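You operate a simulated robot arm through the tools that you are given. There is no shell and no other tool. Be economical: measure what you need, move in short steps, check, and stop when the job is done.

You are at the controls of a simulated robot arm. One attempt, no reset.

Task
Take the pink clip and put it on the clear middle of the repair bench. Then put one of the purple clips from the top of the green table on top of the purple spool there. Then stack the 380 mm carton from the top of the green table on top of the 50 pcs carton. Then put two of the yellow clips from the top of the green table on the crate stand. Then stack the 330 mm wire pack from the top of the green table on top of the LOT 57 wire pack. Then pull the left door of the green cabinet open. The order counts. Set down upright: yellow clip.

It is judged by the outcome, as a careful person would: the job done as asked, and still so three seconds after it is handed in. It fails if anything else is knocked over, pushed out of place, dropped, spilled or broken.

Robot
A 7-joint arm with a vacuum gripper on a trunk, on a base that drives. Base frame: it is fixed to the floor where the robot stands at the start and does not move with it; the origin is under the middle of the robot, x ahead of it, y to its left, z up. Readings come in cm, degrees, newtons and seconds.
With the tool pointing down near the work surface it reaches from about 10 to 62 cm from the robot's upright axis, wherever it stands. Its first joint turns from -69.0 to 172.0 degrees. Places, roughly: carton [-150, 75, 75]; clear middle of the repair bench [40, 260, 90]; crate stand [-280, 420, 60]; left door of the green cabinet [-530, 410, 40]; pink clip (3x3x7 cm) [50, -20, 90]; purple clip (3x3x7 cm) [-150, 40, 80]; purple spool [-125, 50, 75]; wire pack [-175, 150, 75]; yellow clip (3x3x7 cm) [-160, 40, 80]. Payload 1.06 kg.
Tool frame: the origin (TCP) lies in the middle of the cups' lips, and z points out of the cups. The gripper has 1 cup of 2.4 cm across, covering 2.4 by 2.4 cm (tool x, y); the bellows give 0.8 cm. With the vacuum on, a cup seals on a smooth face that it is pressed against (1 to 4 N); it does not hold porous or soft things. The pull reaches 23 N.
Orientation is told as [roll, pitch, yaw] about the base's x, y, z axes, in that order, counted from this pose: with the cups facing straight down, the tool's x points along the base's -x, its y along +y and its z along -z.

Tools
- The arm moves only by the tool move_arm. Its argument "motion" is one flat list of numbers, 7 for each row, row after row: the shift along the tool's x, y, z in cm, then the turn, a rotation vector about the tool's x, y, z in degrees, then the vacuum: 1 switches it on, 0 off. In form: [tx, ty, tz, ax, ay, az, vacuum, tx, ty, tz, ax, ay, az, vacuum, ...]. A call has 1 to 8 rows; each row shifts and turns the commanded pose from where the row before left it, along the tool's axes as they then stand. Rows are played at 5 a second. More than 5 cm and 8.6 degrees between two rows, or a gripper value outside its range, and nothing of the call is played. A pose out of reach is approached as far as the arm can. The call stops where the force on the tool passes 40 N (or 10 N more than at its start, if that is more) or the arm is blocked; 0.2 s more then pass. The pull builds up within a second once a cup has sealed. Time passes only in rows, and 0.2 s behind the last, so rows that do not move give it time. It gives the time, the measured TCP pose, the force on the tool (base axes) and the pull of the vacuum at its end, in the units of the frame above (readings bear some noise), with the torque about the TCP (base axes, N m) and any sound that the robot's microphone picked up.
- Cameras (640 x 400 px; columns grow to the right, rows downward): "scene" is now at [16.89, -5.05, 119.94]; the picture's right is [-0.55, -0.84, 0.00], its down [-0.37, 0.24, -0.90] and it looks along [0.75, -0.49, -0.44] (base axes); focal length 289 px, centre (320, 200). "wrist" rides on the gripper at [7.8, 1.9, -9.6] in the tool frame; the picture's right is [-0.24, 0.97, 0.00], its down [-0.71, -0.17, -0.68] and it looks along [-0.67, -0.16, 0.73] (tool axes); focal length 243 px, centre (320, 200). There is no depth. A picture from a camera that has moved, and an enlarged one, comes with that camera's place and axes in the base frame and with its lens.
- capture(camera): a new picture of that camera. The clock stands still meanwhile.
- slide_trunk(by): slides the trunk up (or, below 0, down) by that many cm; the arm and the scene camera ride with it, the base frame stays. It gives what a move gives, with no picture.
- roll_base(legs): drives the robot by 1 to 6 legs, each [ahead, left, turn to the left] in cm, cm and degrees, along the robot's own axes; the way and the turn of a leg run together, so that a leg with both is an arc; at most 150 cm and 180 degrees a leg. The arm and the cameras ride along, it lands a little off, and it stops where it bumps. It gives what a move gives.
- aim_head(pan, tilt): turns the head with the scene camera to pan (to the left, within 80 degrees either way) and tilt (down, from -29 to 69), counted from straight ahead of the robot. It gives what a move gives.
- enlarge(camera, box): a new picture of the part [left, top, right, bottom] of that camera's present view, enlarged. The clock stands still meanwhile.
- sign_off(): hands the job in; it is judged then, once.

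Work in short steps. Places have to be worked out from the pictures, the camera data and where the tool is seen: move nearer, look again, correct. Check each grasp and each placing, and mend what went wrong. You have 196 turns and 174 pictures in all, those below and enlarged ones among them. Switch the vacuum off and draw the arm clear of the work before you hand the job in, unless the task says otherwise; then end with one line.

The tools are called after "Request:" as name(argument=value, ...) on one line, values as JSON. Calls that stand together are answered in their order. move_arm: Moves the arm, as the interface text tells. Its arguments: {"type":"object","properties":{"motion":{"type":"array"}},"required":["motion"]} The other tools are called the same way: slide_trunk (by) slides the trunk up or down; roll_base (legs) drives the base; aim_head (pan, tilt) turns the head that bears the scene camera; capture (camera) takes a picture; enlarge (camera, box) takes an enlarged picture of a part of a camera's view; sign_off () hands the job in.

At the start:

```text
t: 0.0
tcp_pos: [31.42, -12.55, 107.57]
orientation: [0.0, 0.0, -0.1]
contact_force: [0.3, -0.3, 0.6]
torque: [0.0, 0.0, 0.03]
pull: 0.1
trunk travel left (down, up): [-35.0, 14.2]
robot x, y, heading: [0.36, 0.11, -0.1]
head pan, tilt: [-33.1, 25.9]
```

scene: 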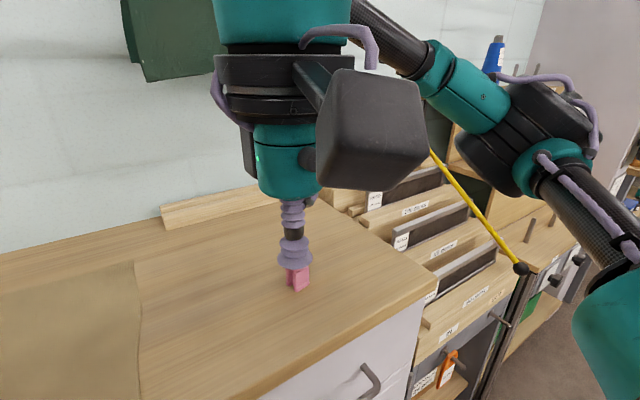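
wrist: 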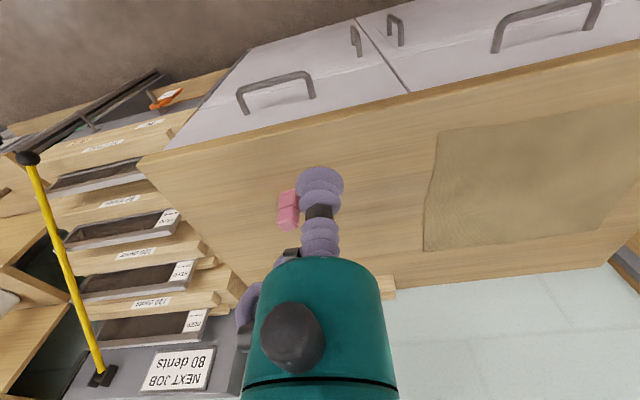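

The pink clip is near the tool, but one view isn't enough to fix its depth. I'll enlarge both camera views to locate it.

Request:
enlarge(camera="scene", box=[220, 180, 380, 310])

Request:
enlarge(camera="wrist", box=[220, 140, 380, 260])

```text
3.08 times, centred on (300, 245) of scene
camera zoom: at [16.89, -5.05, 119.94], right [-0.55, -0.84, 0.0], down [-0.37, 0.24, -0.9], along [0.75, -0.49, -0.44], focal length 890 px, centre (382, 62)
```

zoom: 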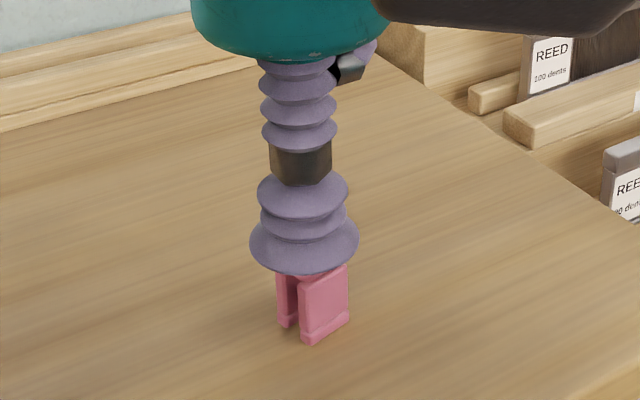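

```text
3.33 times, centred on (300, 200) of wrist
camera zoom: at [23.63, -10.61, 117.08], right [0.24, 0.97, 0.0], down [0.71, -0.17, 0.68], along [0.67, -0.16, -0.73], focal length 809 px, centre (387, 200)
```

zoom: 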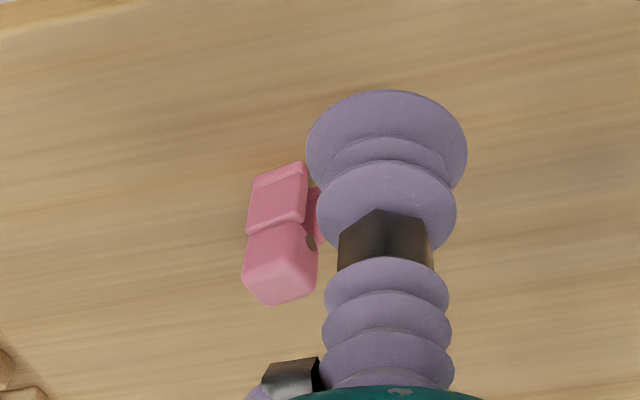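

The clip stands upright at about (44, -19.5), with its top near z 98. I'll move above it, offset a little, and look again.

Request:
move_arm(motion=[-3.5, -2.5, 0, 0, 0, 0, 0, -3.5, -2, 0, 0, 0, 0, 0, 0, -2.3, 1, 0, 0, 0, 0])

Request:
enlarge(camera="scene", box=[220, 180, 380, 310])

Request:
enlarge(camera="wrist", box=[220, 140, 380, 260])

```text
t: 0.8
tcp_pos: [38.33, -19.44, 106.44]
orientation: [0.1, 0.0, 0.0]
contact_force: [-0.2, 0.5, 0.0]
torque: [-0.01, 0.01, -0.01]
pull: 0.0
trunk travel left (down, up): [-35.0, 14.2]
robot x, y, heading: [-0.16, -0.03, -0.1]
head pan, tilt: [-33.1, 25.9]
```

```text
3.08 times, centred on (300, 245) of scene
camera zoom: at [16.88, -5.08, 119.94], right [-0.55, -0.84, 0.0], down [-0.37, 0.24, -0.9], along [0.75, -0.49, -0.44], focal length 890 px, centre (382, 62)
```

zoom: 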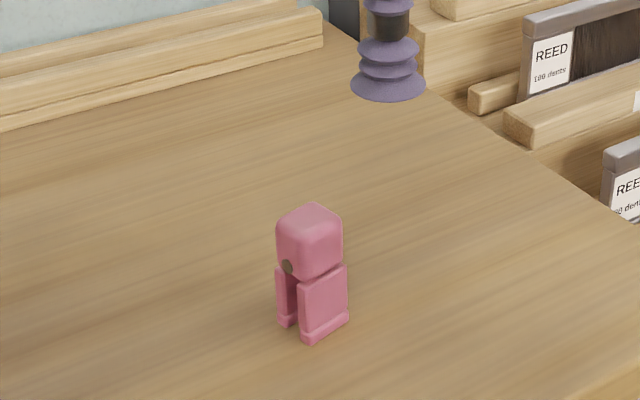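

```text
3.33 times, centred on (300, 200) of wrist
camera zoom: at [30.6, -17.51, 116.05], right [0.24, 0.97, 0.0], down [0.71, -0.17, 0.68], along [0.67, -0.16, -0.73], focal length 809 px, centre (387, 200)
```

zoom: 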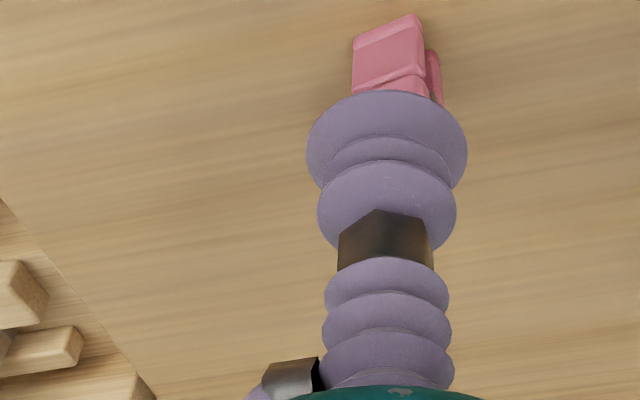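

Both rays agree: the clip top is at about (45.3, -19.9, 97). I'll move above it and check.

Request:
move_arm(motion=[-3.5, -0.2, 0, 0, 0, 0, 0, -3.4, -0.3, 0, 0, 0, 0, 0, 0, 0, 3, 0, 0, 0, 0, 0, 0, 3, 0, 0, 0, 0])

Request:
enlarge(camera="scene", box=[220, 180, 380, 310])

Request:
enlarge(camera="wrist", box=[220, 140, 380, 260])

```text
t: 1.8
tcp_pos: [45.19, -19.69, 100.41]
orientation: [0.1, -0.1, 0.0]
contact_force: [0.7, 0.0, -0.2]
torque: [-0.02, -0.02, -0.01]
pull: 0.1
trunk travel left (down, up): [-35.0, 14.2]
robot x, y, heading: [-0.18, 0.06, 0.1]
head pan, tilt: [-33.1, 25.9]
```

```text
3.08 times, centred on (300, 245) of scene
camera zoom: at [16.9, -5.06, 119.94], right [-0.55, -0.84, 0.0], down [-0.37, 0.24, -0.9], along [0.75, -0.49, -0.44], focal length 890 px, centre (382, 62)
```

zoom: 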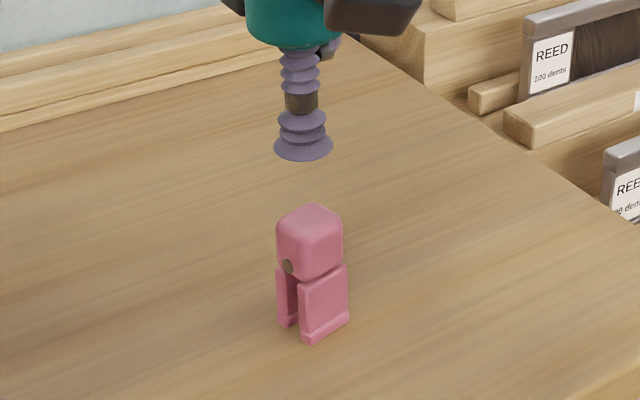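

```text
3.33 times, centred on (300, 200) of wrist
camera zoom: at [37.52, -17.85, 110.05], right [0.24, 0.97, 0.0], down [0.71, -0.17, 0.68], along [0.67, -0.16, -0.73], focal length 809 px, centre (387, 200)
```

zoom: 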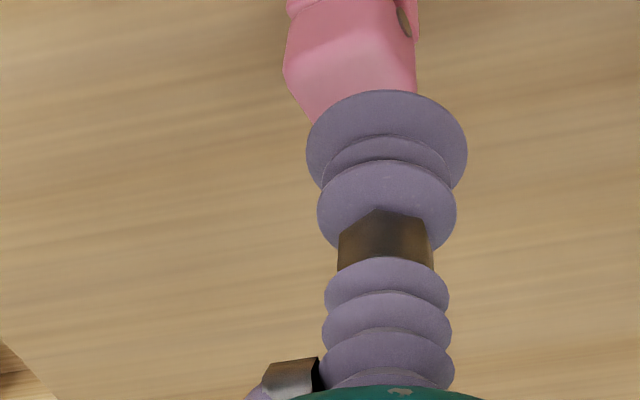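

The nearer wrist view puts the clip further out, at about (46.4, -20.6, 96.2). I'll shift there, come down a little, and check.

Request:
move_arm(motion=[-1.2, -0.9, 1, 0, 0, 0, 0, 0, 0, 0.8, 0, 0, 0, 0])

Request:
enlarge(camera="scene", box=[260, 210, 340, 290])

Request:
enlarge(camera="wrist", box=[220, 120, 380, 240])

```text
t: 2.4
tcp_pos: [46.52, -20.75, 98.67]
orientation: [0.1, 0.0, 0.0]
contact_force: [0.3, 0.1, -0.1]
torque: [-0.04, -0.03, -0.06]
pull: 0.0
trunk travel left (down, up): [-35.0, 14.2]
robot x, y, heading: [-0.06, -0.07, 0.0]
head pan, tilt: [-33.1, 25.9]
```

```text
5.00 times, centred on (300, 250) of scene
camera zoom: at [16.9, -5.05, 119.94], right [-0.55, -0.84, 0.0], down [-0.37, 0.24, -0.9], along [0.75, -0.49, -0.44], focal length 1446 px, centre (420, -50)
```

zoom: 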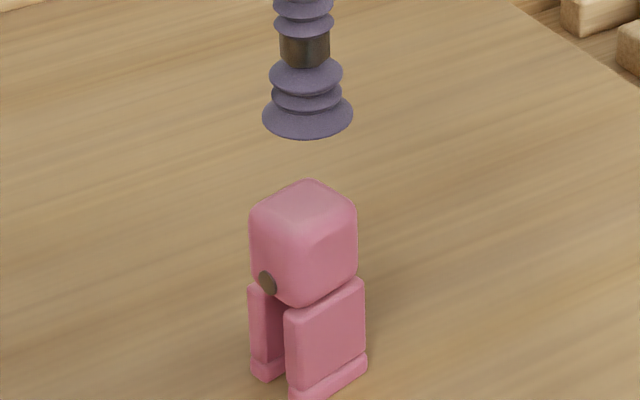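

```text
3.33 times, centred on (300, 180) of wrist
camera zoom: at [38.71, -18.87, 108.21], right [0.24, 0.97, 0.0], down [0.71, -0.17, 0.68], along [0.67, -0.16, -0.73], focal length 809 px, centre (387, 267)
```

zoom: 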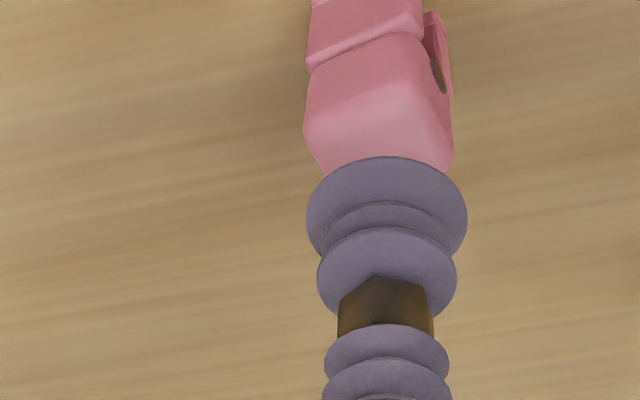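

The cup is nearly centred. I'll shift 0.4 cm further out, then come down with the vacuum on.

Request:
move_arm(motion=[-0.4, -0.2, 1, 0, 0, 0, 1, 0, 0, 1, 0, 0, 0, 1, 0, 0, 0.6, 0, 0, 0, 1, 0, 0, 0.4, 0, 0, 0, 1, 0, 0, 0.3, 0, 0, 0, 1, 0, 0, 0.3, 0, 0, 0, 1])

```text
t: 3.8
tcp_pos: [46.66, -21.0, 95.11]
orientation: [0.2, 0.0, -0.1]
contact_force: [-0.4, -0.7, 0.8]
torque: [-0.03, -0.03, 0.02]
pull: 0.0
trunk travel left (down, up): [-35.0, 14.2]
robot x, y, heading: [0.27, -0.32, -0.1]
head pan, tilt: [-33.1, 25.9]
```

There's no firm contact yet. I'll go down a bit more in small steps.

Request:
move_arm(motion=[0, 0, 0.3, 0, 0, 0, 1, 0, 0, 0.3, 0, 0, 0, 1, 0, 0, 0, 0, 0, 0, 1, 0, 0, 0, 0, 0, 0, 1])

Request:
enlarge(camera="scene", box=[260, 210, 340, 290])

```text
t: 4.8
tcp_pos: [46.84, -20.94, 94.25]
orientation: [0.1, 0.0, -0.1]
contact_force: [-0.4, -0.1, 1.3]
torque: [0.0, -0.02, 0.0]
pull: 0.1
trunk travel left (down, up): [-35.0, 14.2]
robot x, y, heading: [-0.18, 0.05, 0.0]
head pan, tilt: [-33.1, 25.9]
```

```text
5.00 times, centred on (300, 250) of scene
camera zoom: at [16.88, -5.05, 119.94], right [-0.55, -0.84, 0.0], down [-0.37, 0.24, -0.9], along [0.75, -0.49, -0.44], focal length 1446 px, centre (420, -50)
```

zoom: 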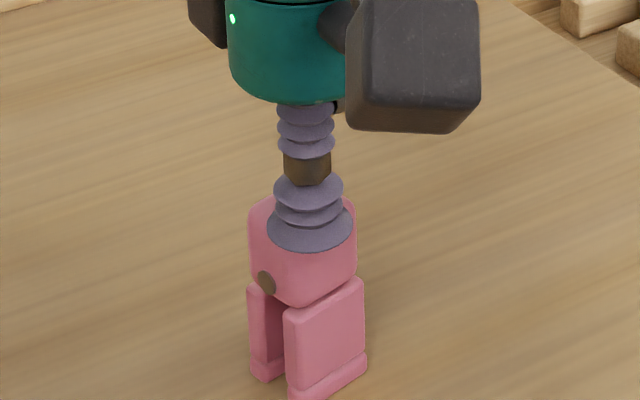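

The cup sits toward the near edge of the clip's top. I'll lift 1 cm and check in both views.

Request:
move_arm(motion=[0, 0, -0.8, 0, 0, 0, 0, 0, 0, -0.7, 0, 0, 0, 0])

Request:
enlarge(camera="scene", box=[260, 210, 340, 290])

Request:
enlarge(camera="wrist", box=[260, 120, 380, 210])

```text
t: 5.4
tcp_pos: [46.86, -20.83, 96.0]
orientation: [0.0, 0.2, 0.0]
contact_force: [0.1, 0.3, -0.1]
torque: [0.01, 0.0, 0.03]
pull: 0.1
trunk travel left (down, up): [-35.0, 14.2]
robot x, y, heading: [0.19, -0.14, -0.2]
head pan, tilt: [-33.1, 25.9]
```

```text
5.00 times, centred on (300, 250) of scene
camera zoom: at [16.9, -5.05, 119.94], right [-0.55, -0.84, 0.0], down [-0.37, 0.24, -0.9], along [0.75, -0.49, -0.44], focal length 1446 px, centre (420, -50)
```

zoom: 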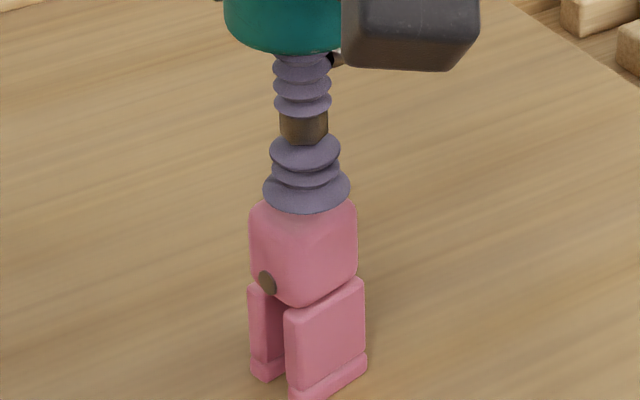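

```text
4.44 times, centred on (320, 165) of wrist
camera zoom: at [39.14, -18.97, 105.53], right [0.24, 0.97, 0.0], down [0.71, -0.17, 0.68], along [0.67, -0.16, -0.73], focal length 1078 px, centre (320, 356)
```

zoom: 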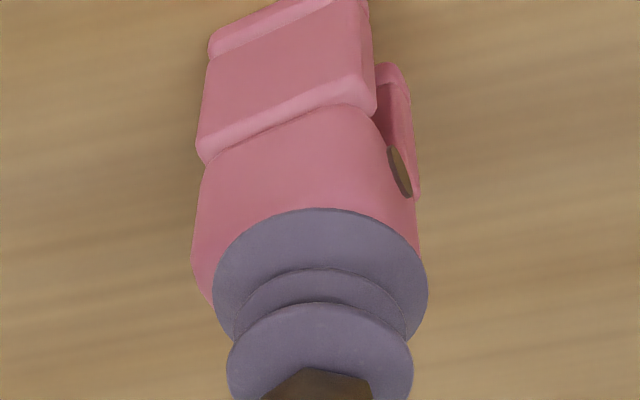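

The contact height suggests the clip centre is about 1 cm further from the camera. I'll shift (+1.0, -0.5) and press again.

Request:
move_arm(motion=[-1.0, -0.5, 0, 0, 0, 0, 1, 0, 0, 0.5, 0, 0, 0, 1, 0, 0, 0.4, 0, 0, 0, 1, 0, 0, 0.3, 0, 0, 0, 1, 0, 0, 0.2, 0, 0, 0, 1, 0, 0, 0.2, 0, 0, 0, 1, 0, 0, 0, 0, 0, 0, 1])

Request:
enlarge(camera="scene", box=[260, 210, 340, 290])

```text
t: 7.0
tcp_pos: [47.9, -21.27, 94.4]
orientation: [0.1, -0.3, -0.2]
contact_force: [1.3, -2.2, 15.1]
torque: [-0.05, -0.04, 0.02]
pull: 22.3
trunk travel left (down, up): [-35.0, 14.2]
robot x, y, heading: [0.28, 0.19, 0.3]
head pan, tilt: [-33.1, 25.9]
```

```text
5.00 times, centred on (300, 250) of scene
camera zoom: at [16.82, -5.04, 119.96], right [-0.55, -0.84, 0.0], down [-0.37, 0.24, -0.9], along [0.75, -0.49, -0.44], focal length 1446 px, centre (420, -50)
```

zoom: 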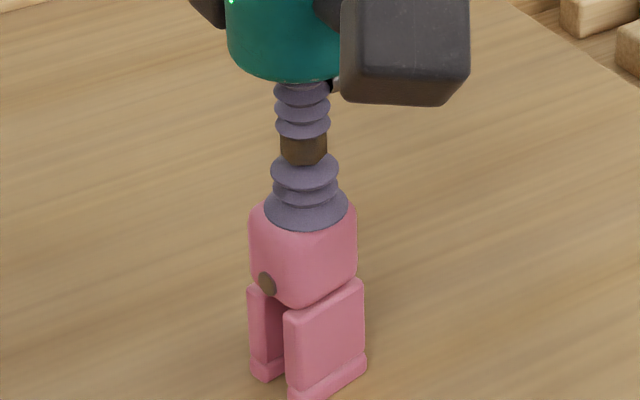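

The clip is sealed, with a pull of 22 N. I'll lift it.

Request:
move_arm(motion=[0, 0, -2, 0, 0, 0, 1, 0, 0, -4, 0, 0, 0, 1, 0, 0, -4, 0, 0, 0, 1, 0, 0, -4, 0, 0, 0, 1, 4.5, 0, 0, 0, 0, 0, 1, 4.5, 2, 0, 0, 0, 0, 1, 4.5, 3, 0, 0, 0, 0, 1, 3, 3, 0, 0, 0, 0, 1])

Request:
aim_head(pan=60, tilt=25)

Request:
capture(camera="scene")

Request:
capture(camera="wrist")

```text
refused: row 7 steps farther than a row can; nothing moved
```

```text
t: 8.7
tcp_pos: [47.74, -21.29, 94.3]
orientation: [0.0, 0.2, 0.0]
contact_force: [0.2, 0.0, 1.0]
torque: [-0.03, 0.0, 0.0]
pull: 22.6
trunk travel left (down, up): [-35.0, 14.2]
robot x, y, heading: [0.03, -0.12, 0.1]
head pan, tilt: [60.0, 25.0]
```

```text
159 pictures are left
camera scene: at [13.81, 7.95, 120.08], right [0.87, -0.5, 0.0], down [-0.21, -0.37, -0.91], along [0.45, 0.78, -0.42], focal length 289 px, centre (320, 200)
```

scene: 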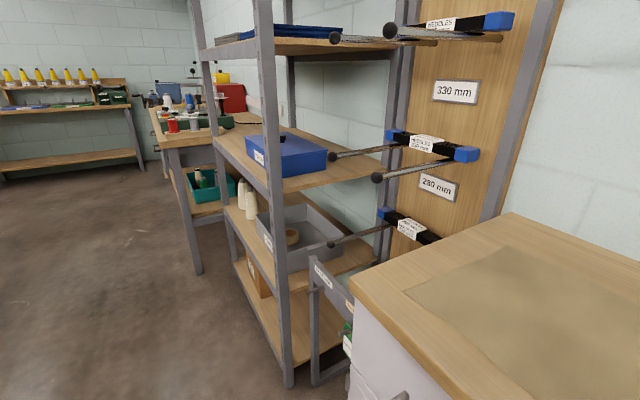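

```text
158 pictures are left
camera wrist: at [40.1, -19.43, 103.91], right [0.24, 0.97, 0.0], down [0.71, -0.17, 0.68], along [0.66, -0.16, -0.73], focal length 243 px, centre (320, 200)
```

wrist: 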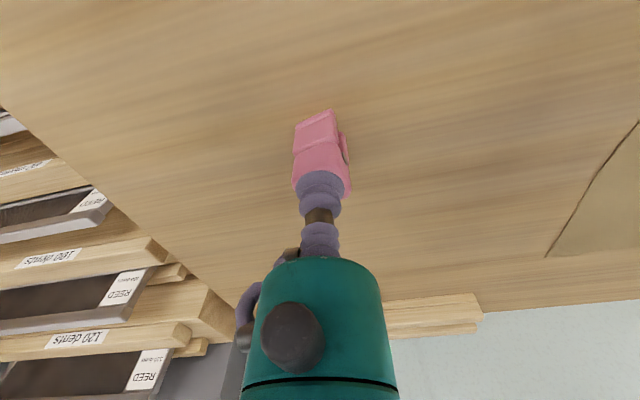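

The grasp holds. I'll lift and retract in smaller steps before driving.

Request:
move_arm(motion=[0, 0, -2, 0, 0, 0, 1, 0, 0, -4, 0, 0, 0, 1, 0, 0, -4, 0, 0, 0, 1, 0, 0, -2, 0, 0, 0, 1, 4, 0, 0, 0, 0, 0, 1, 4, 2, 0, 0, 0, 0, 1, 4, 3, 0, 0, 0, 0, 1, 4, 3, 0, 0, 0, 0, 1])

Request:
aim_head(pan=75, tilt=30)

Request:
capture(camera="scene")

Request:
capture(camera="wrist")

```text
t: 10.5
tcp_pos: [31.83, -13.24, 106.48]
orientation: [0.0, 0.0, 0.1]
contact_force: [-0.5, -0.1, -0.3]
torque: [-0.01, -0.03, 0.01]
pull: 23.4
trunk travel left (down, up): [-35.0, 14.2]
robot x, y, heading: [0.17, -0.04, -0.2]
head pan, tilt: [60.0, 25.0]
```

```text
t: 11.2
tcp_pos: [31.89, -13.36, 106.4]
orientation: [0.2, 0.0, 0.0]
contact_force: [-0.8, -0.6, -0.4]
torque: [0.03, 0.01, -0.01]
pull: 22.9
trunk travel left (down, up): [-35.0, 14.2]
robot x, y, heading: [-0.01, -0.12, 0.0]
head pan, tilt: [75.0, 30.0]
```

```text
157 pictures are left
camera scene: at [11.55, 8.7, 119.29], right [0.97, -0.26, 0.0], down [-0.13, -0.48, -0.87], along [0.22, 0.84, -0.5], focal length 289 px, centre (320, 200)
```

scene: 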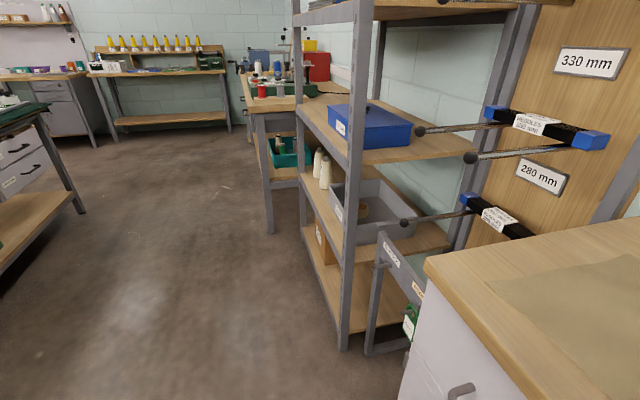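

```text
156 pictures are left
camera wrist: at [24.18, -11.46, 116.01], right [0.24, 0.97, 0.0], down [0.71, -0.17, 0.68], along [0.67, -0.16, -0.73], focal length 243 px, centre (320, 200)
```

wrist: 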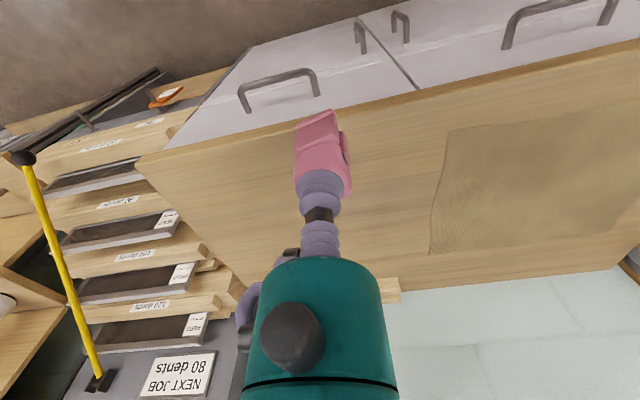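

The way along the shelf is clear, and the repair bench's front edge is near x=20. I'll retract more, back up, and drive left.

Request:
move_arm(motion=[3, 3, 0, 0, 0, 0, 1, 3, 3, 0, 0, 0, 0, 1, 0, 4, 0, 0, 0, 0, 1])

Request:
roll_base(legs=[[-20, 0, 0], [0, 130, 0], [0, 100, 0]])

Request:
aim_head(pan=25, tilt=30)

Request:
capture(camera="scene")

Request:
capture(camera="wrist")

```text
t: 12.1
tcp_pos: [25.77, -3.4, 106.34]
orientation: [0.1, 0.1, -0.1]
contact_force: [0.0, 0.1, -0.4]
torque: [-0.02, -0.02, 0.03]
pull: 23.1
trunk travel left (down, up): [-35.0, 14.2]
robot x, y, heading: [-0.35, 0.1, -0.2]
head pan, tilt: [75.0, 30.0]
```

```text
t: 33.5
tcp_pos: [6.29, 226.03, 106.32]
orientation: [0.1, 0.0, 0.2]
contact_force: [1.6, 0.6, -0.4]
torque: [0.0, 0.03, 0.02]
pull: 22.7
trunk travel left (down, up): [-35.0, 14.2]
robot x, y, heading: [-19.7, 229.35, 0.1]
head pan, tilt: [75.0, 30.0]
```

```text
t: 34.7
tcp_pos: [6.32, 225.76, 106.36]
orientation: [-0.4, 0.1, 1.1]
contact_force: [71.3, -111.0, 13.8]
torque: [12.47, 9.11, 8.21]
pull: 22.7
trunk travel left (down, up): [-35.0, 14.2]
robot x, y, heading: [-19.84, 229.51, 0.4]
head pan, tilt: [25.0, 30.0]
```

```text
155 pictures are left
camera scene: at [-4.66, 236.31, 119.45], right [0.77, -0.64, 0.0], down [-0.31, -0.37, -0.87], along [0.56, 0.67, -0.48], focal length 289 px, centre (320, 200)
```

scene: 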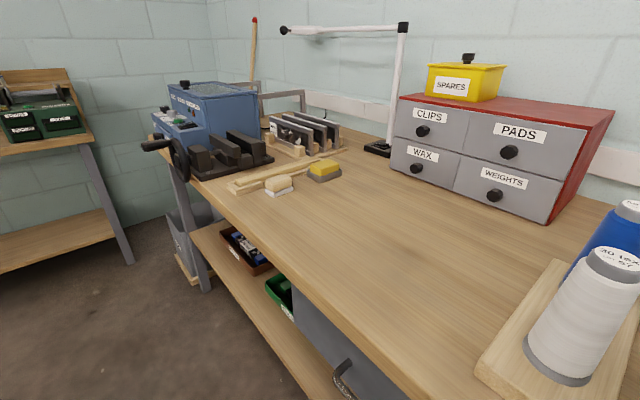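

```text
154 pictures are left
camera wrist: at [-1.42, 227.56, 116.02], right [0.22, 0.98, -0.01], down [0.71, -0.15, 0.68], along [0.67, -0.15, -0.73], focal length 243 px, centre (320, 200)
```

wrist: 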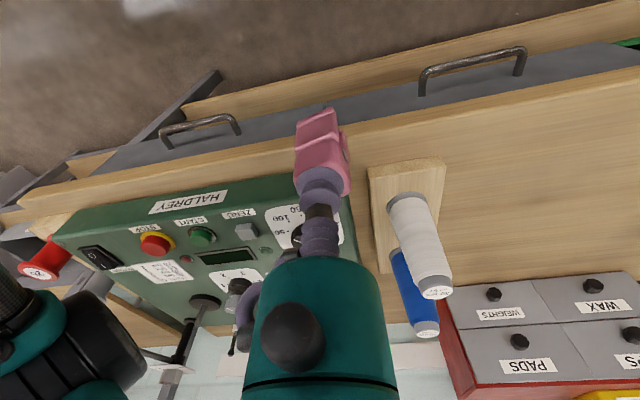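

After the head turn the tool shows a large force, so the head is probably pressing on the retracted arm. I'll turn the head back to free it.

Request:
aim_head(pan=60, tilt=30)

Request:
capture(camera="scene")

```text
t: 35.7
tcp_pos: [6.19, 226.11, 106.22]
orientation: [0.0, -0.1, 0.2]
contact_force: [12.5, 3.6, -2.7]
torque: [-0.35, 0.96, -0.47]
pull: 22.9
trunk travel left (down, up): [-35.0, 14.2]
robot x, y, heading: [-19.51, 229.47, 0.5]
head pan, tilt: [60.0, 30.0]
```

```text
153 pictures are left
camera scene: at [-5.94, 237.15, 119.29], right [0.86, -0.5, 0.0], down [-0.25, -0.43, -0.87], along [0.44, 0.75, -0.5], focal length 289 px, centre (320, 200)
```

scene: 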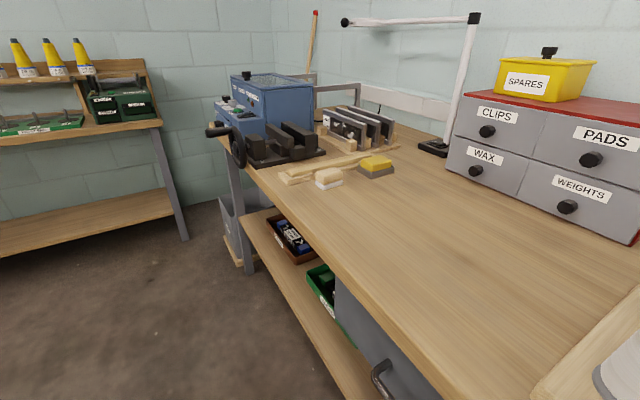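

The bench's clear area lies ahead-left, between the spool board and the brush. I'll turn the head fully away and drive 28 cm left.

Request:
aim_head(pan=75, tilt=30)

Request:
roll_base(legs=[[0, 28, 0]])

Request:
capture(camera="wrist")

```text
t: 36.5
tcp_pos: [6.15, 226.02, 106.29]
orientation: [0.0, 0.0, 0.3]
contact_force: [-0.4, 0.8, -0.4]
torque: [0.0, 0.03, -0.02]
pull: 23.0
trunk travel left (down, up): [-35.0, 14.2]
robot x, y, heading: [-19.76, 229.27, 0.3]
head pan, tilt: [75.0, 30.0]
```

```text
t: 39.5
tcp_pos: [6.03, 254.19, 106.41]
orientation: [0.1, 0.0, 0.1]
contact_force: [-0.5, -0.7, 0.0]
torque: [0.03, 0.03, -0.02]
pull: 23.7
trunk travel left (down, up): [-35.0, 14.2]
robot x, y, heading: [-19.67, 257.69, 0.4]
head pan, tilt: [75.0, 30.0]
```

```text
152 pictures are left
camera wrist: at [-1.63, 256.03, 115.94], right [0.23, 0.97, 0.0], down [0.71, -0.17, 0.68], along [0.67, -0.16, -0.73], focal length 243 px, centre (320, 200)
```

wrist: 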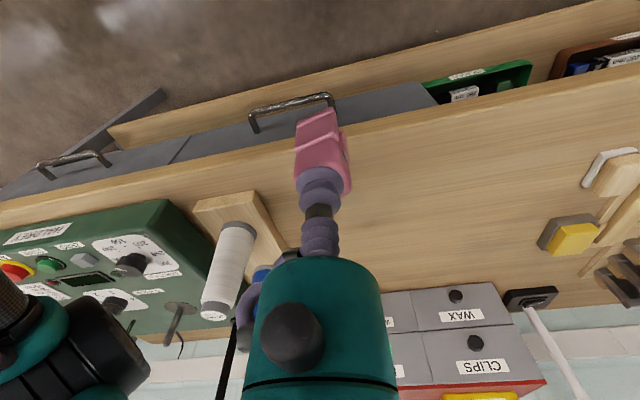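

The area ahead is clear. I'll extend to about (35, 262).

Request:
move_arm(motion=[-4.7, 1, 0, 0, 0, 0, 1, -4.7, 1, 0, 0, 0, 0, 1, -4.7, 1, 0, 0, 0, 0, 1, -4.7, 1, 0, 0, 0, 0, 1, -4.7, 1, 0, 0, 0, 0, 1, -4.7, 1, 0, 0, 0, 0, 1])

Request:
aim_head(pan=30, tilt=30)

Request:
capture(camera="scene")

Request:
capture(camera="wrist")

```text
t: 40.9
tcp_pos: [34.52, 260.09, 106.51]
orientation: [0.0, -0.2, 0.2]
contact_force: [-0.2, -0.5, -0.2]
torque: [0.01, -0.02, 0.01]
pull: 23.0
trunk travel left (down, up): [-35.0, 14.2]
robot x, y, heading: [-20.14, 257.71, 0.1]
head pan, tilt: [75.0, 30.0]
```

```text
t: 42.0
tcp_pos: [34.57, 259.99, 106.56]
orientation: [0.0, 0.0, 0.1]
contact_force: [0.1, -0.2, -1.3]
torque: [-0.04, -0.02, -0.01]
pull: 22.7
trunk travel left (down, up): [-35.0, 14.2]
robot x, y, heading: [-20.06, 257.36, 0.2]
head pan, tilt: [30.0, 30.0]
```

```text
151 pictures are left
camera scene: at [-2.79, 262.02, 119.29], right [0.5, -0.86, 0.0], down [-0.43, -0.25, -0.87], along [0.75, 0.44, -0.5], focal length 289 px, centre (320, 200)
```

scene: 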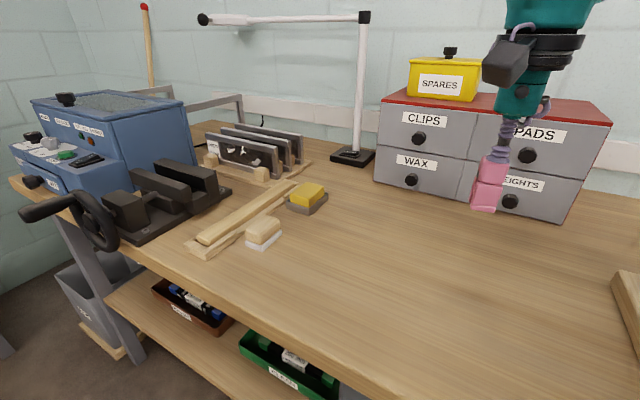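

```text
150 pictures are left
camera wrist: at [26.83, 261.91, 116.16], right [0.23, 0.97, 0.0], down [0.71, -0.17, 0.68], along [0.67, -0.16, -0.73], focal length 243 px, centre (320, 200)
```

wrist: 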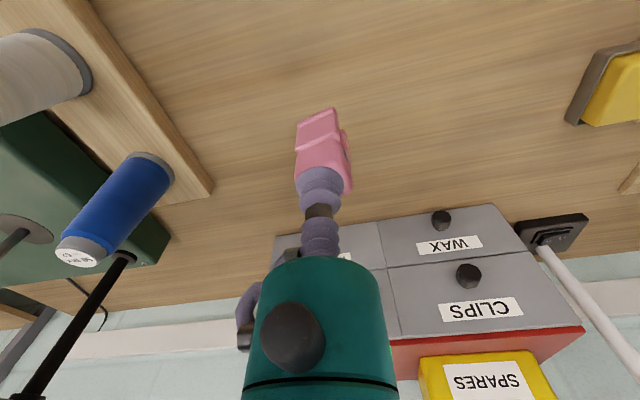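

The spot is clear. I'll shift 4 cm left and descend, then finish slowly.

Request:
move_arm(motion=[0, 4, 0, 0, 0, 0, 1, 0, 0, 4, 0, 0, 0, 1, 0, 0, 4, 0, 0, 0, 1, 0, 0, 1.5, 0, 0, 0, 1])

Request:
capture(camera="scene")

Request:
capture(camera="wrist")

```text
t: 43.0
tcp_pos: [34.34, 264.17, 96.82]
orientation: [0.1, 0.1, 0.1]
contact_force: [-0.8, 0.6, -0.8]
torque: [0.0, 0.0, -0.01]
pull: 22.9
trunk travel left (down, up): [-35.0, 14.2]
robot x, y, heading: [-20.18, 257.48, 0.1]
head pan, tilt: [30.0, 30.0]
```

```text
149 pictures are left
camera scene: at [-2.78, 262.02, 119.29], right [0.5, -0.86, 0.0], down [-0.43, -0.25, -0.87], along [0.75, 0.44, -0.5], focal length 289 px, centre (320, 200)
```

scene: 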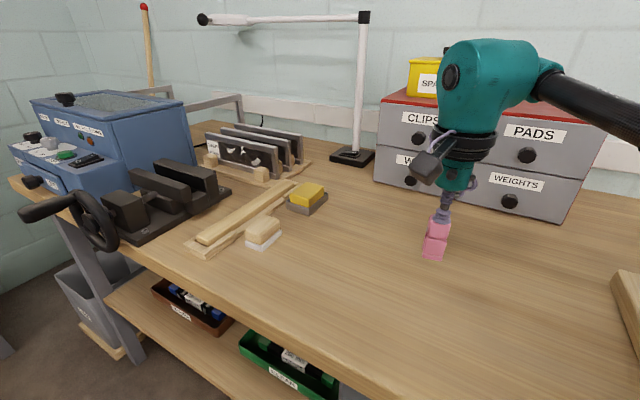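

```text
148 pictures are left
camera wrist: at [26.63, 266.11, 106.49], right [0.23, 0.97, 0.0], down [0.71, -0.17, 0.68], along [0.67, -0.16, -0.73], focal length 243 px, centre (320, 200)
```

wrist: 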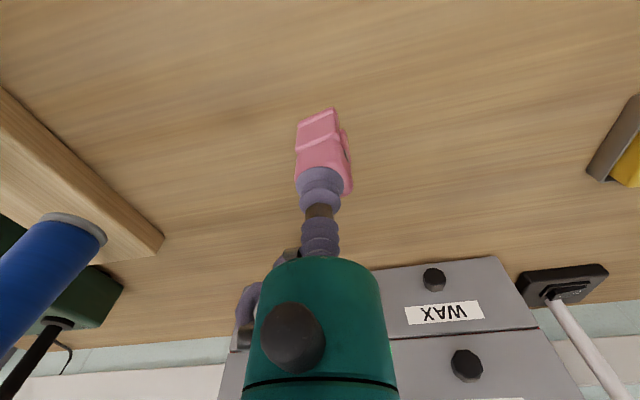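

Now I'll descend slowly until it touches.

Request:
move_arm(motion=[0, 0, 0.7, 0, 0, 0, 1, 0, 0, 0.5, 0, 0, 0, 1, 0, 0, 0.4, 0, 0, 0, 1, 0, 0, 0.3, 0, 0, 0, 1])

```text
t: 44.0
tcp_pos: [34.19, 264.34, 94.85]
orientation: [0.1, 0.0, 0.2]
contact_force: [1.1, 0.0, -1.0]
torque: [0.0, -0.02, -0.01]
pull: 22.7
trunk travel left (down, up): [-35.0, 14.2]
robot x, y, heading: [-19.9, 257.53, 0.3]
head pan, tilt: [30.0, 30.0]
```

Request:
move_arm(motion=[0, 0, 0.3, 0, 0, 0, 1, 0, 0, 0.3, 0, 0, 0, 1, 0, 0, 0, 0, 0, 0, 1])

Request:
enlarge(camera="scene", box=[380, 170, 500, 290])

```text
t: 44.8
tcp_pos: [34.23, 264.37, 94.28]
orientation: [0.1, 0.0, 0.1]
contact_force: [-0.2, 0.6, -0.2]
torque: [-0.05, 0.02, 0.01]
pull: 23.2
trunk travel left (down, up): [-35.0, 14.2]
robot x, y, heading: [-19.43, 257.18, 0.3]
head pan, tilt: [30.0, 30.0]
```

```text
3.33 times, centred on (440, 230) of scene
camera zoom: at [-2.78, 262.02, 119.29], right [0.5, -0.86, 0.0], down [-0.43, -0.25, -0.87], along [0.75, 0.44, -0.5], focal length 964 px, centre (-80, 100)
```

zoom: 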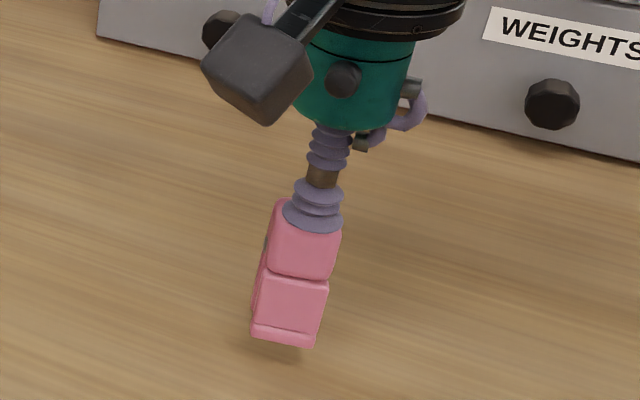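

The shadow shows it is still in the air. I'll continue down.

Request:
move_arm(motion=[0, 0, 0.3, 0, 0, 0, 1, 0, 0, 0.3, 0, 0, 0, 1, 0, 0, 0.3, 0, 0, 0, 1])

Request:
enlarge(camera="scene", box=[380, 170, 500, 290])

```text
t: 45.6
tcp_pos: [34.28, 264.17, 93.44]
orientation: [0.0, 0.0, 0.2]
contact_force: [-0.3, -0.2, -0.2]
torque: [0.04, -0.02, 0.01]
pull: 23.3
trunk travel left (down, up): [-35.0, 14.2]
robot x, y, heading: [-19.74, 257.4, 0.3]
head pan, tilt: [30.0, 30.0]
```

```text
3.33 times, centred on (440, 230) of scene
camera zoom: at [-2.78, 262.02, 119.29], right [0.5, -0.86, 0.0], down [-0.43, -0.25, -0.87], along [0.75, 0.44, -0.5], focal length 964 px, centre (-80, 100)
```

zoom: 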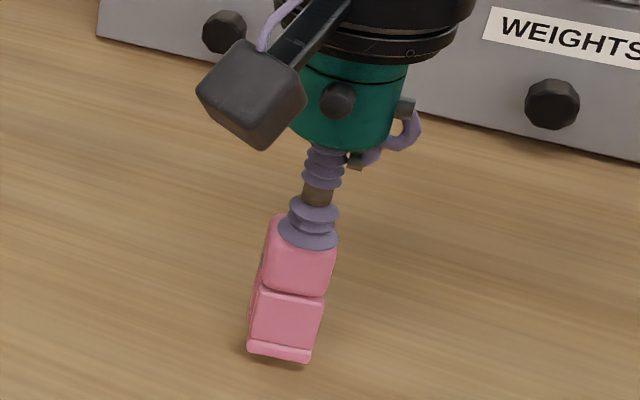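

Request:
move_arm(motion=[0, 0, 0.3, 0, 0, 0, 1, 0, 0, 0.3, 0, 0, 0, 1, 0, 0, 0, 0, 0, 0, 1])

Request:
enlarge(camera="scene", box=[380, 170, 500, 290])

```text
t: 46.4
tcp_pos: [34.18, 264.19, 92.8]
orientation: [0.0, 0.0, 0.2]
contact_force: [0.7, 0.6, -0.1]
torque: [-0.02, -0.03, -0.05]
pull: 22.5
trunk travel left (down, up): [-35.0, 14.2]
robot x, y, heading: [-20.06, 257.18, 0.2]
head pan, tilt: [30.0, 30.0]
```

```text
3.33 times, centred on (440, 230) of scene
camera zoom: at [-2.78, 262.02, 119.29], right [0.5, -0.86, 0.0], down [-0.43, -0.25, -0.87], along [0.75, 0.44, -0.5], focal length 964 px, centre (-80, 100)
```

zoom: 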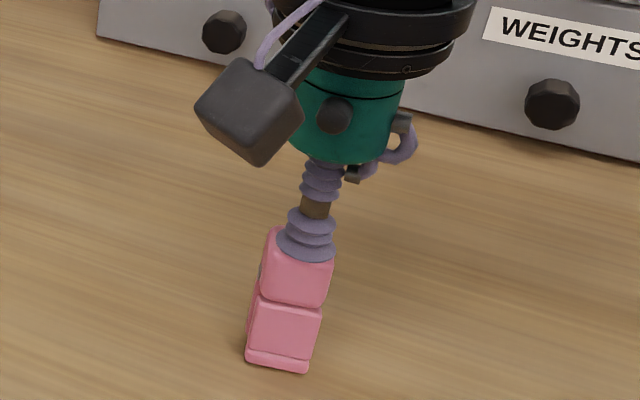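

It's almost down. I'll take smaller steps.

Request:
move_arm(motion=[0, 0, 0.2, 0, 0, 0, 1, 0, 0, 0.2, 0, 0, 0, 1, 0, 0, 0, 0, 0, 0, 1])

```text
t: 47.2
tcp_pos: [34.11, 264.29, 92.53]
orientation: [0.2, 0.0, 0.1]
contact_force: [1.1, -0.2, 9.9]
torque: [-0.04, -0.03, 0.01]
pull: 23.0
trunk travel left (down, up): [-35.0, 14.2]
robot x, y, heading: [-19.64, 257.55, 0.2]
head pan, tilt: [30.0, 30.0]
```

Contact at 10 N. I'll release and rise.

Request:
move_arm(motion=[0, 0, 0, 0, 0, 0, 0, 0, 0, 0, 0, 0, 0, 0, 0, 0, 0, 0, 0, 0, 0, 0, 0, -0.3, 0, 0, 0, 0, 0, 0, -1, 0, 0, 0, 0, 0, 0, -4, 0, 0, 0, 0, 0, 0, -4, 0, 0, 0, 0])

Request:
capture(camera="scene")

```text
t: 48.8
tcp_pos: [34.29, 264.39, 101.89]
orientation: [0.0, 0.1, 0.2]
contact_force: [-0.2, 0.3, 0.0]
torque: [0.0, -0.03, -0.01]
pull: 0.0
trunk travel left (down, up): [-35.0, 14.2]
robot x, y, heading: [-19.9, 257.22, 0.3]
head pan, tilt: [30.0, 30.0]
```

```text
144 pictures are left
camera scene: at [-2.81, 262.03, 119.29], right [0.5, -0.86, 0.0], down [-0.43, -0.25, -0.87], along [0.75, 0.44, -0.5], focal length 289 px, centre (320, 200)
```

scene: 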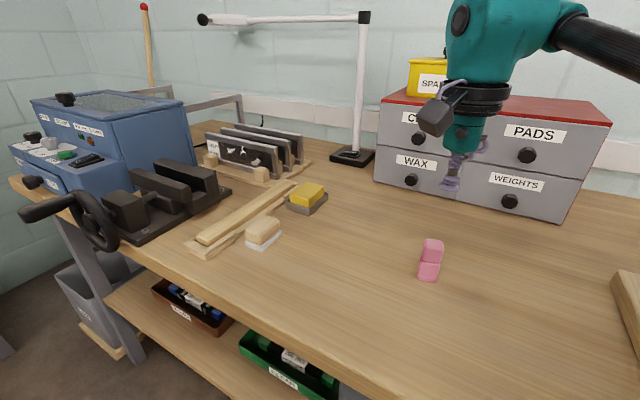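

The pink clip stands on the bench. I'll raise and retract the arm, back off a little, turn left, and look toward the green table.

Request:
move_arm(motion=[0, 0, -5, 0, 0, 0, 0, 4.5, 0, -2, 0, 0, 0, 0, 4.5, -1, 0, 0, 0, 0, 0, 4.5, -2, 0, 0, 0, 0, 0, 4.5, -2, 0, 0, 0, 0, 0, 2, 0, 0, 0, 0, 0, 0])

Request:
roll_base(legs=[[-25, 0, 0], [0, 0, 90]])

Request:
aim_head(pan=70, tilt=25)

Request:
capture(camera="scene")

```text
t: 50.2
tcp_pos: [14.05, 259.12, 108.63]
orientation: [0.1, 0.0, 0.1]
contact_force: [0.4, -0.1, 0.6]
torque: [0.02, -0.02, -0.03]
pull: 0.0
trunk travel left (down, up): [-35.0, 14.2]
robot x, y, heading: [-19.83, 257.59, 0.2]
head pan, tilt: [30.0, 30.0]
```

```text
t: 55.9
tcp_pos: [-47.6, 291.13, 108.77]
orientation: [0.1, 0.0, 91.6]
contact_force: [0.1, 0.6, 1.3]
torque: [0.0, 0.0, 0.01]
pull: 0.2
trunk travel left (down, up): [-35.0, 14.2]
robot x, y, heading: [-45.5, 257.31, 91.6]
head pan, tilt: [30.0, 30.0]
```

```text
t: 57.0
tcp_pos: [-47.66, 291.08, 108.7]
orientation: [0.1, 0.0, 91.6]
contact_force: [-0.1, -0.3, 0.2]
torque: [-0.01, -0.01, -0.01]
pull: 0.1
trunk travel left (down, up): [-35.0, 14.2]
robot x, y, heading: [-45.2, 257.51, 91.5]
head pan, tilt: [70.0, 25.0]
```

```text
143 pictures are left
camera scene: at [-53.93, 269.23, 120.08], right [0.32, 0.95, 0.0], down [0.4, -0.13, -0.91], along [-0.86, 0.29, -0.42], focal length 289 px, centre (320, 200)
```

scene: 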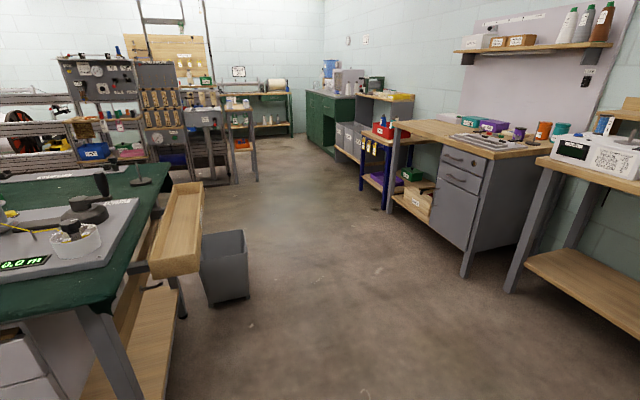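

The green table is at the left and the green cabinet is far back. I'll turn 60 degrees further left for a full view of the table.

Request:
roll_base(legs=[[0, 0, 85]])

Request:
aim_head(pan=45, tilt=25)

Request:
capture(camera="scene")

```text
t: 61.0
tcp_pos: [-79.05, 257.59, 108.58]
orientation: [0.1, 0.1, 177.1]
contact_force: [0.3, 0.3, -0.3]
torque: [0.0, -0.01, -0.03]
pull: 0.1
trunk travel left (down, up): [-35.0, 14.2]
robot x, y, heading: [-45.23, 257.45, 176.9]
head pan, tilt: [70.0, 25.0]
```

```text
t: 61.9
tcp_pos: [-78.85, 257.55, 108.75]
orientation: [0.0, 0.0, 177.0]
contact_force: [-0.2, -0.1, -1.4]
torque: [0.01, 0.01, 0.03]
pull: 0.0
trunk travel left (down, up): [-35.0, 14.2]
robot x, y, heading: [-45.08, 256.99, 177.0]
head pan, tilt: [45.0, 25.0]
```

```text
142 pictures are left
camera scene: at [-60.79, 251.6, 120.08], right [-0.67, 0.74, 0.0], down [0.31, 0.28, -0.91], along [-0.67, -0.61, -0.42], focal length 289 px, centre (320, 200)
```

scene: 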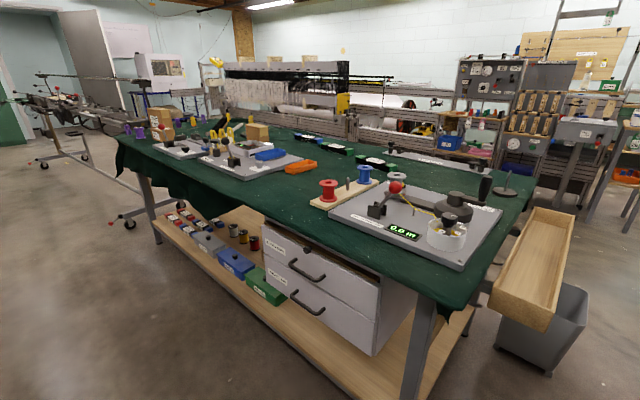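

Long green table; the clips are at its far end. I'll enlarge to see the layout.

Request:
enlarge(camera="scene", box=[110, 70, 330, 210])

Request:
enlarge(camera="scene", box=[280, 110, 540, 280])

```text
2.86 times, centred on (220, 140) of scene
camera zoom: at [-60.79, 251.6, 120.08], right [-0.67, 0.74, 0.0], down [0.31, 0.28, -0.91], along [-0.67, -0.61, -0.42], focal length 826 px, centre (606, 371)
```

zoom: 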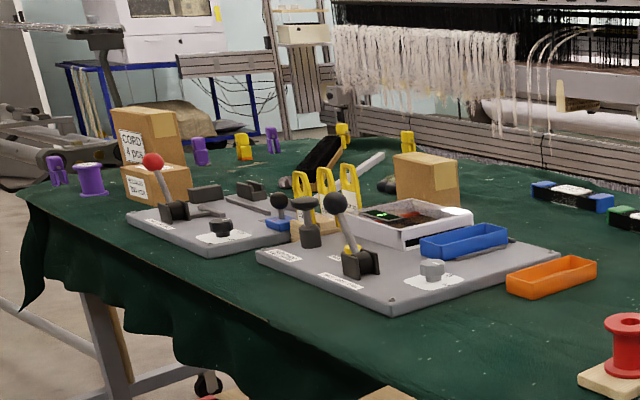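

```text
2.35 times, centred on (410, 195) of scene
camera zoom: at [-60.79, 251.6, 120.08], right [-0.67, 0.74, 0.0], down [0.31, 0.28, -0.91], along [-0.67, -0.61, -0.42], focal length 680 px, centre (108, 212)
```

zoom: 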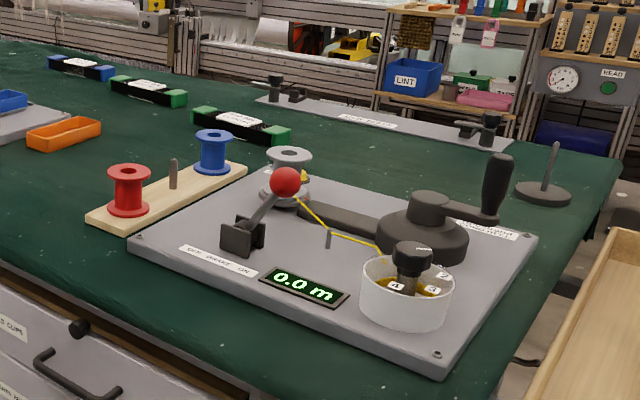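

Purple spool, cartons and clips are at the table's far end (y about 50), and the wire packs are on its back side. I'll drive along the table toward y≈65.

Request:
roll_base(legs=[[0, 0, 3], [0, 145, 0], [0, 45, 0]])

Request:
aim_head(pan=35, tilt=28)

Request:
capture(camera="scene")

```text
t: 79.0
tcp_pos: [-80.16, 69.32, 108.79]
orientation: [0.2, 0.0, 179.4]
contact_force: [0.2, 0.2, -0.9]
torque: [0.0, -0.03, 0.05]
pull: 0.1
trunk travel left (down, up): [-35.0, 14.2]
robot x, y, heading: [-46.15, 70.52, 179.2]
head pan, tilt: [45.0, 25.0]
```

```text
t: 79.8
tcp_pos: [-80.26, 69.31, 108.77]
orientation: [0.1, 0.0, 179.3]
contact_force: [0.8, 0.1, 0.1]
torque: [0.01, 0.03, -0.04]
pull: 0.0
trunk travel left (down, up): [-35.0, 14.2]
robot x, y, heading: [-46.49, 70.22, 179.3]
head pan, tilt: [35.0, 28.0]
```

```text
139 pictures are left
camera scene: at [-62.73, 65.38, 119.61], right [-0.56, 0.83, 0.0], down [0.39, 0.26, -0.88], along [-0.73, -0.5, -0.47], focal length 289 px, centre (320, 200)
```

scene: 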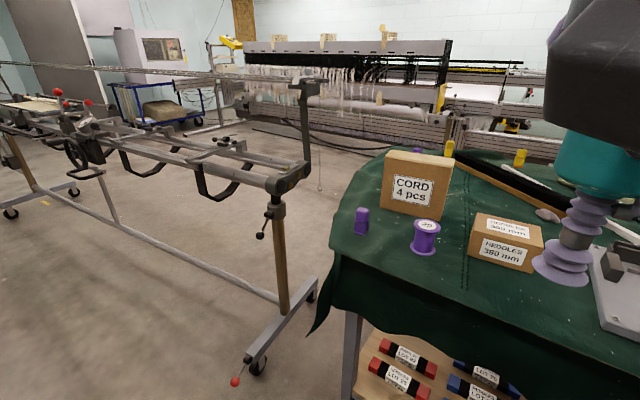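

The 380 mm carton, a purple spool and a purple clip are visible. I'll pan right to see the rest.

Request:
aim_head(pan=8, tilt=30)

Request:
capture(camera="scene")

Request:
capture(camera="wrist")

```text
t: 80.7
tcp_pos: [-80.21, 69.39, 108.75]
orientation: [0.0, 0.0, 179.2]
contact_force: [-0.4, -0.4, 0.4]
torque: [0.01, 0.02, 0.0]
pull: 0.0
trunk travel left (down, up): [-35.0, 14.2]
robot x, y, heading: [-46.45, 70.78, 179.5]
head pan, tilt: [8.0, 30.0]
```

```text
138 pictures are left
camera scene: at [-64.17, 69.37, 119.29], right [-0.13, 0.99, 0.0], down [0.5, 0.06, -0.87], along [-0.86, -0.11, -0.5], focal length 289 px, centre (320, 200)
```

scene: 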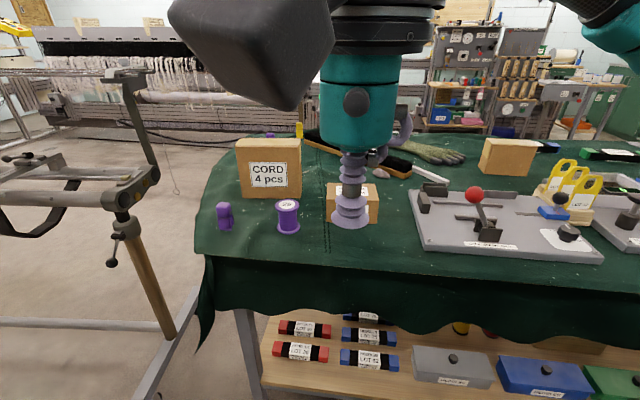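

```text
137 pictures are left
camera wrist: at [-72.34, 67.34, 118.37], right [-0.25, -0.97, 0.0], down [-0.71, 0.18, 0.68], along [-0.66, 0.17, -0.73], focal length 243 px, centre (320, 200)
```

wrist: 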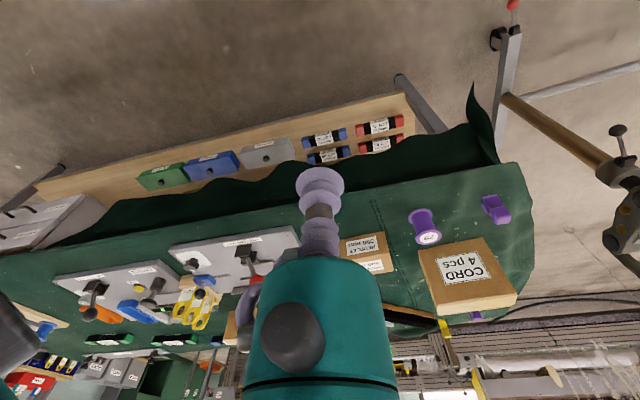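

The purple clip is near (-128, 33) and the spool near (-131, 51), with the table edge at x≈-117. I'll drive closer, to about (-80, 45).

Request:
roll_base(legs=[[34, 26, 0]])

Request:
aim_head(pan=30, tilt=40)

Request:
capture(camera="scene")

Request:
capture(camera="wrist")

```text
t: 83.5
tcp_pos: [-114.92, 43.82, 108.68]
orientation: [0.0, 0.1, 179.6]
contact_force: [0.8, 0.7, -0.2]
torque: [-0.04, 0.03, 0.01]
pull: 0.1
trunk travel left (down, up): [-35.0, 14.2]
robot x, y, heading: [-81.1, 44.89, 179.5]
head pan, tilt: [8.0, 30.0]
```

```text
t: 84.4
tcp_pos: [-114.93, 43.74, 108.71]
orientation: [0.0, -0.1, 179.5]
contact_force: [-0.7, 0.4, -0.7]
torque: [-0.01, 0.0, 0.07]
pull: 0.1
trunk travel left (down, up): [-35.0, 14.2]
robot x, y, heading: [-81.02, 45.37, 179.6]
head pan, tilt: [30.0, 40.0]
```

```text
136 pictures are left
camera scene: at [-97.25, 40.99, 117.76], right [-0.49, 0.87, 0.0], down [0.56, 0.32, -0.77], along [-0.67, -0.38, -0.64], focal length 289 px, centre (320, 200)
```

scene: 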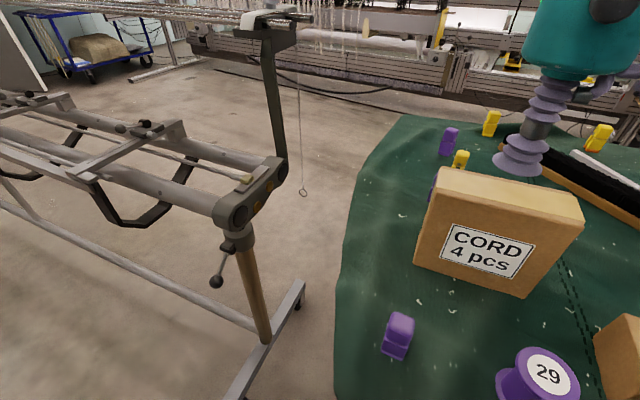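

```text
135 pictures are left
camera wrist: at [-106.98, 41.91, 118.37], right [-0.24, -0.97, 0.0], down [-0.71, 0.18, 0.68], along [-0.66, 0.17, -0.73], focal length 243 px, centre (320, 200)
```

wrist: 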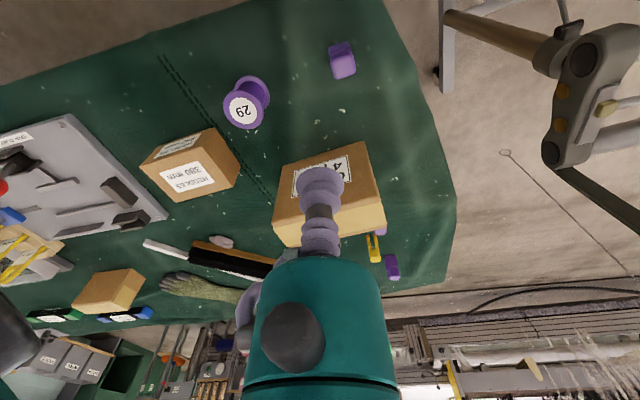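

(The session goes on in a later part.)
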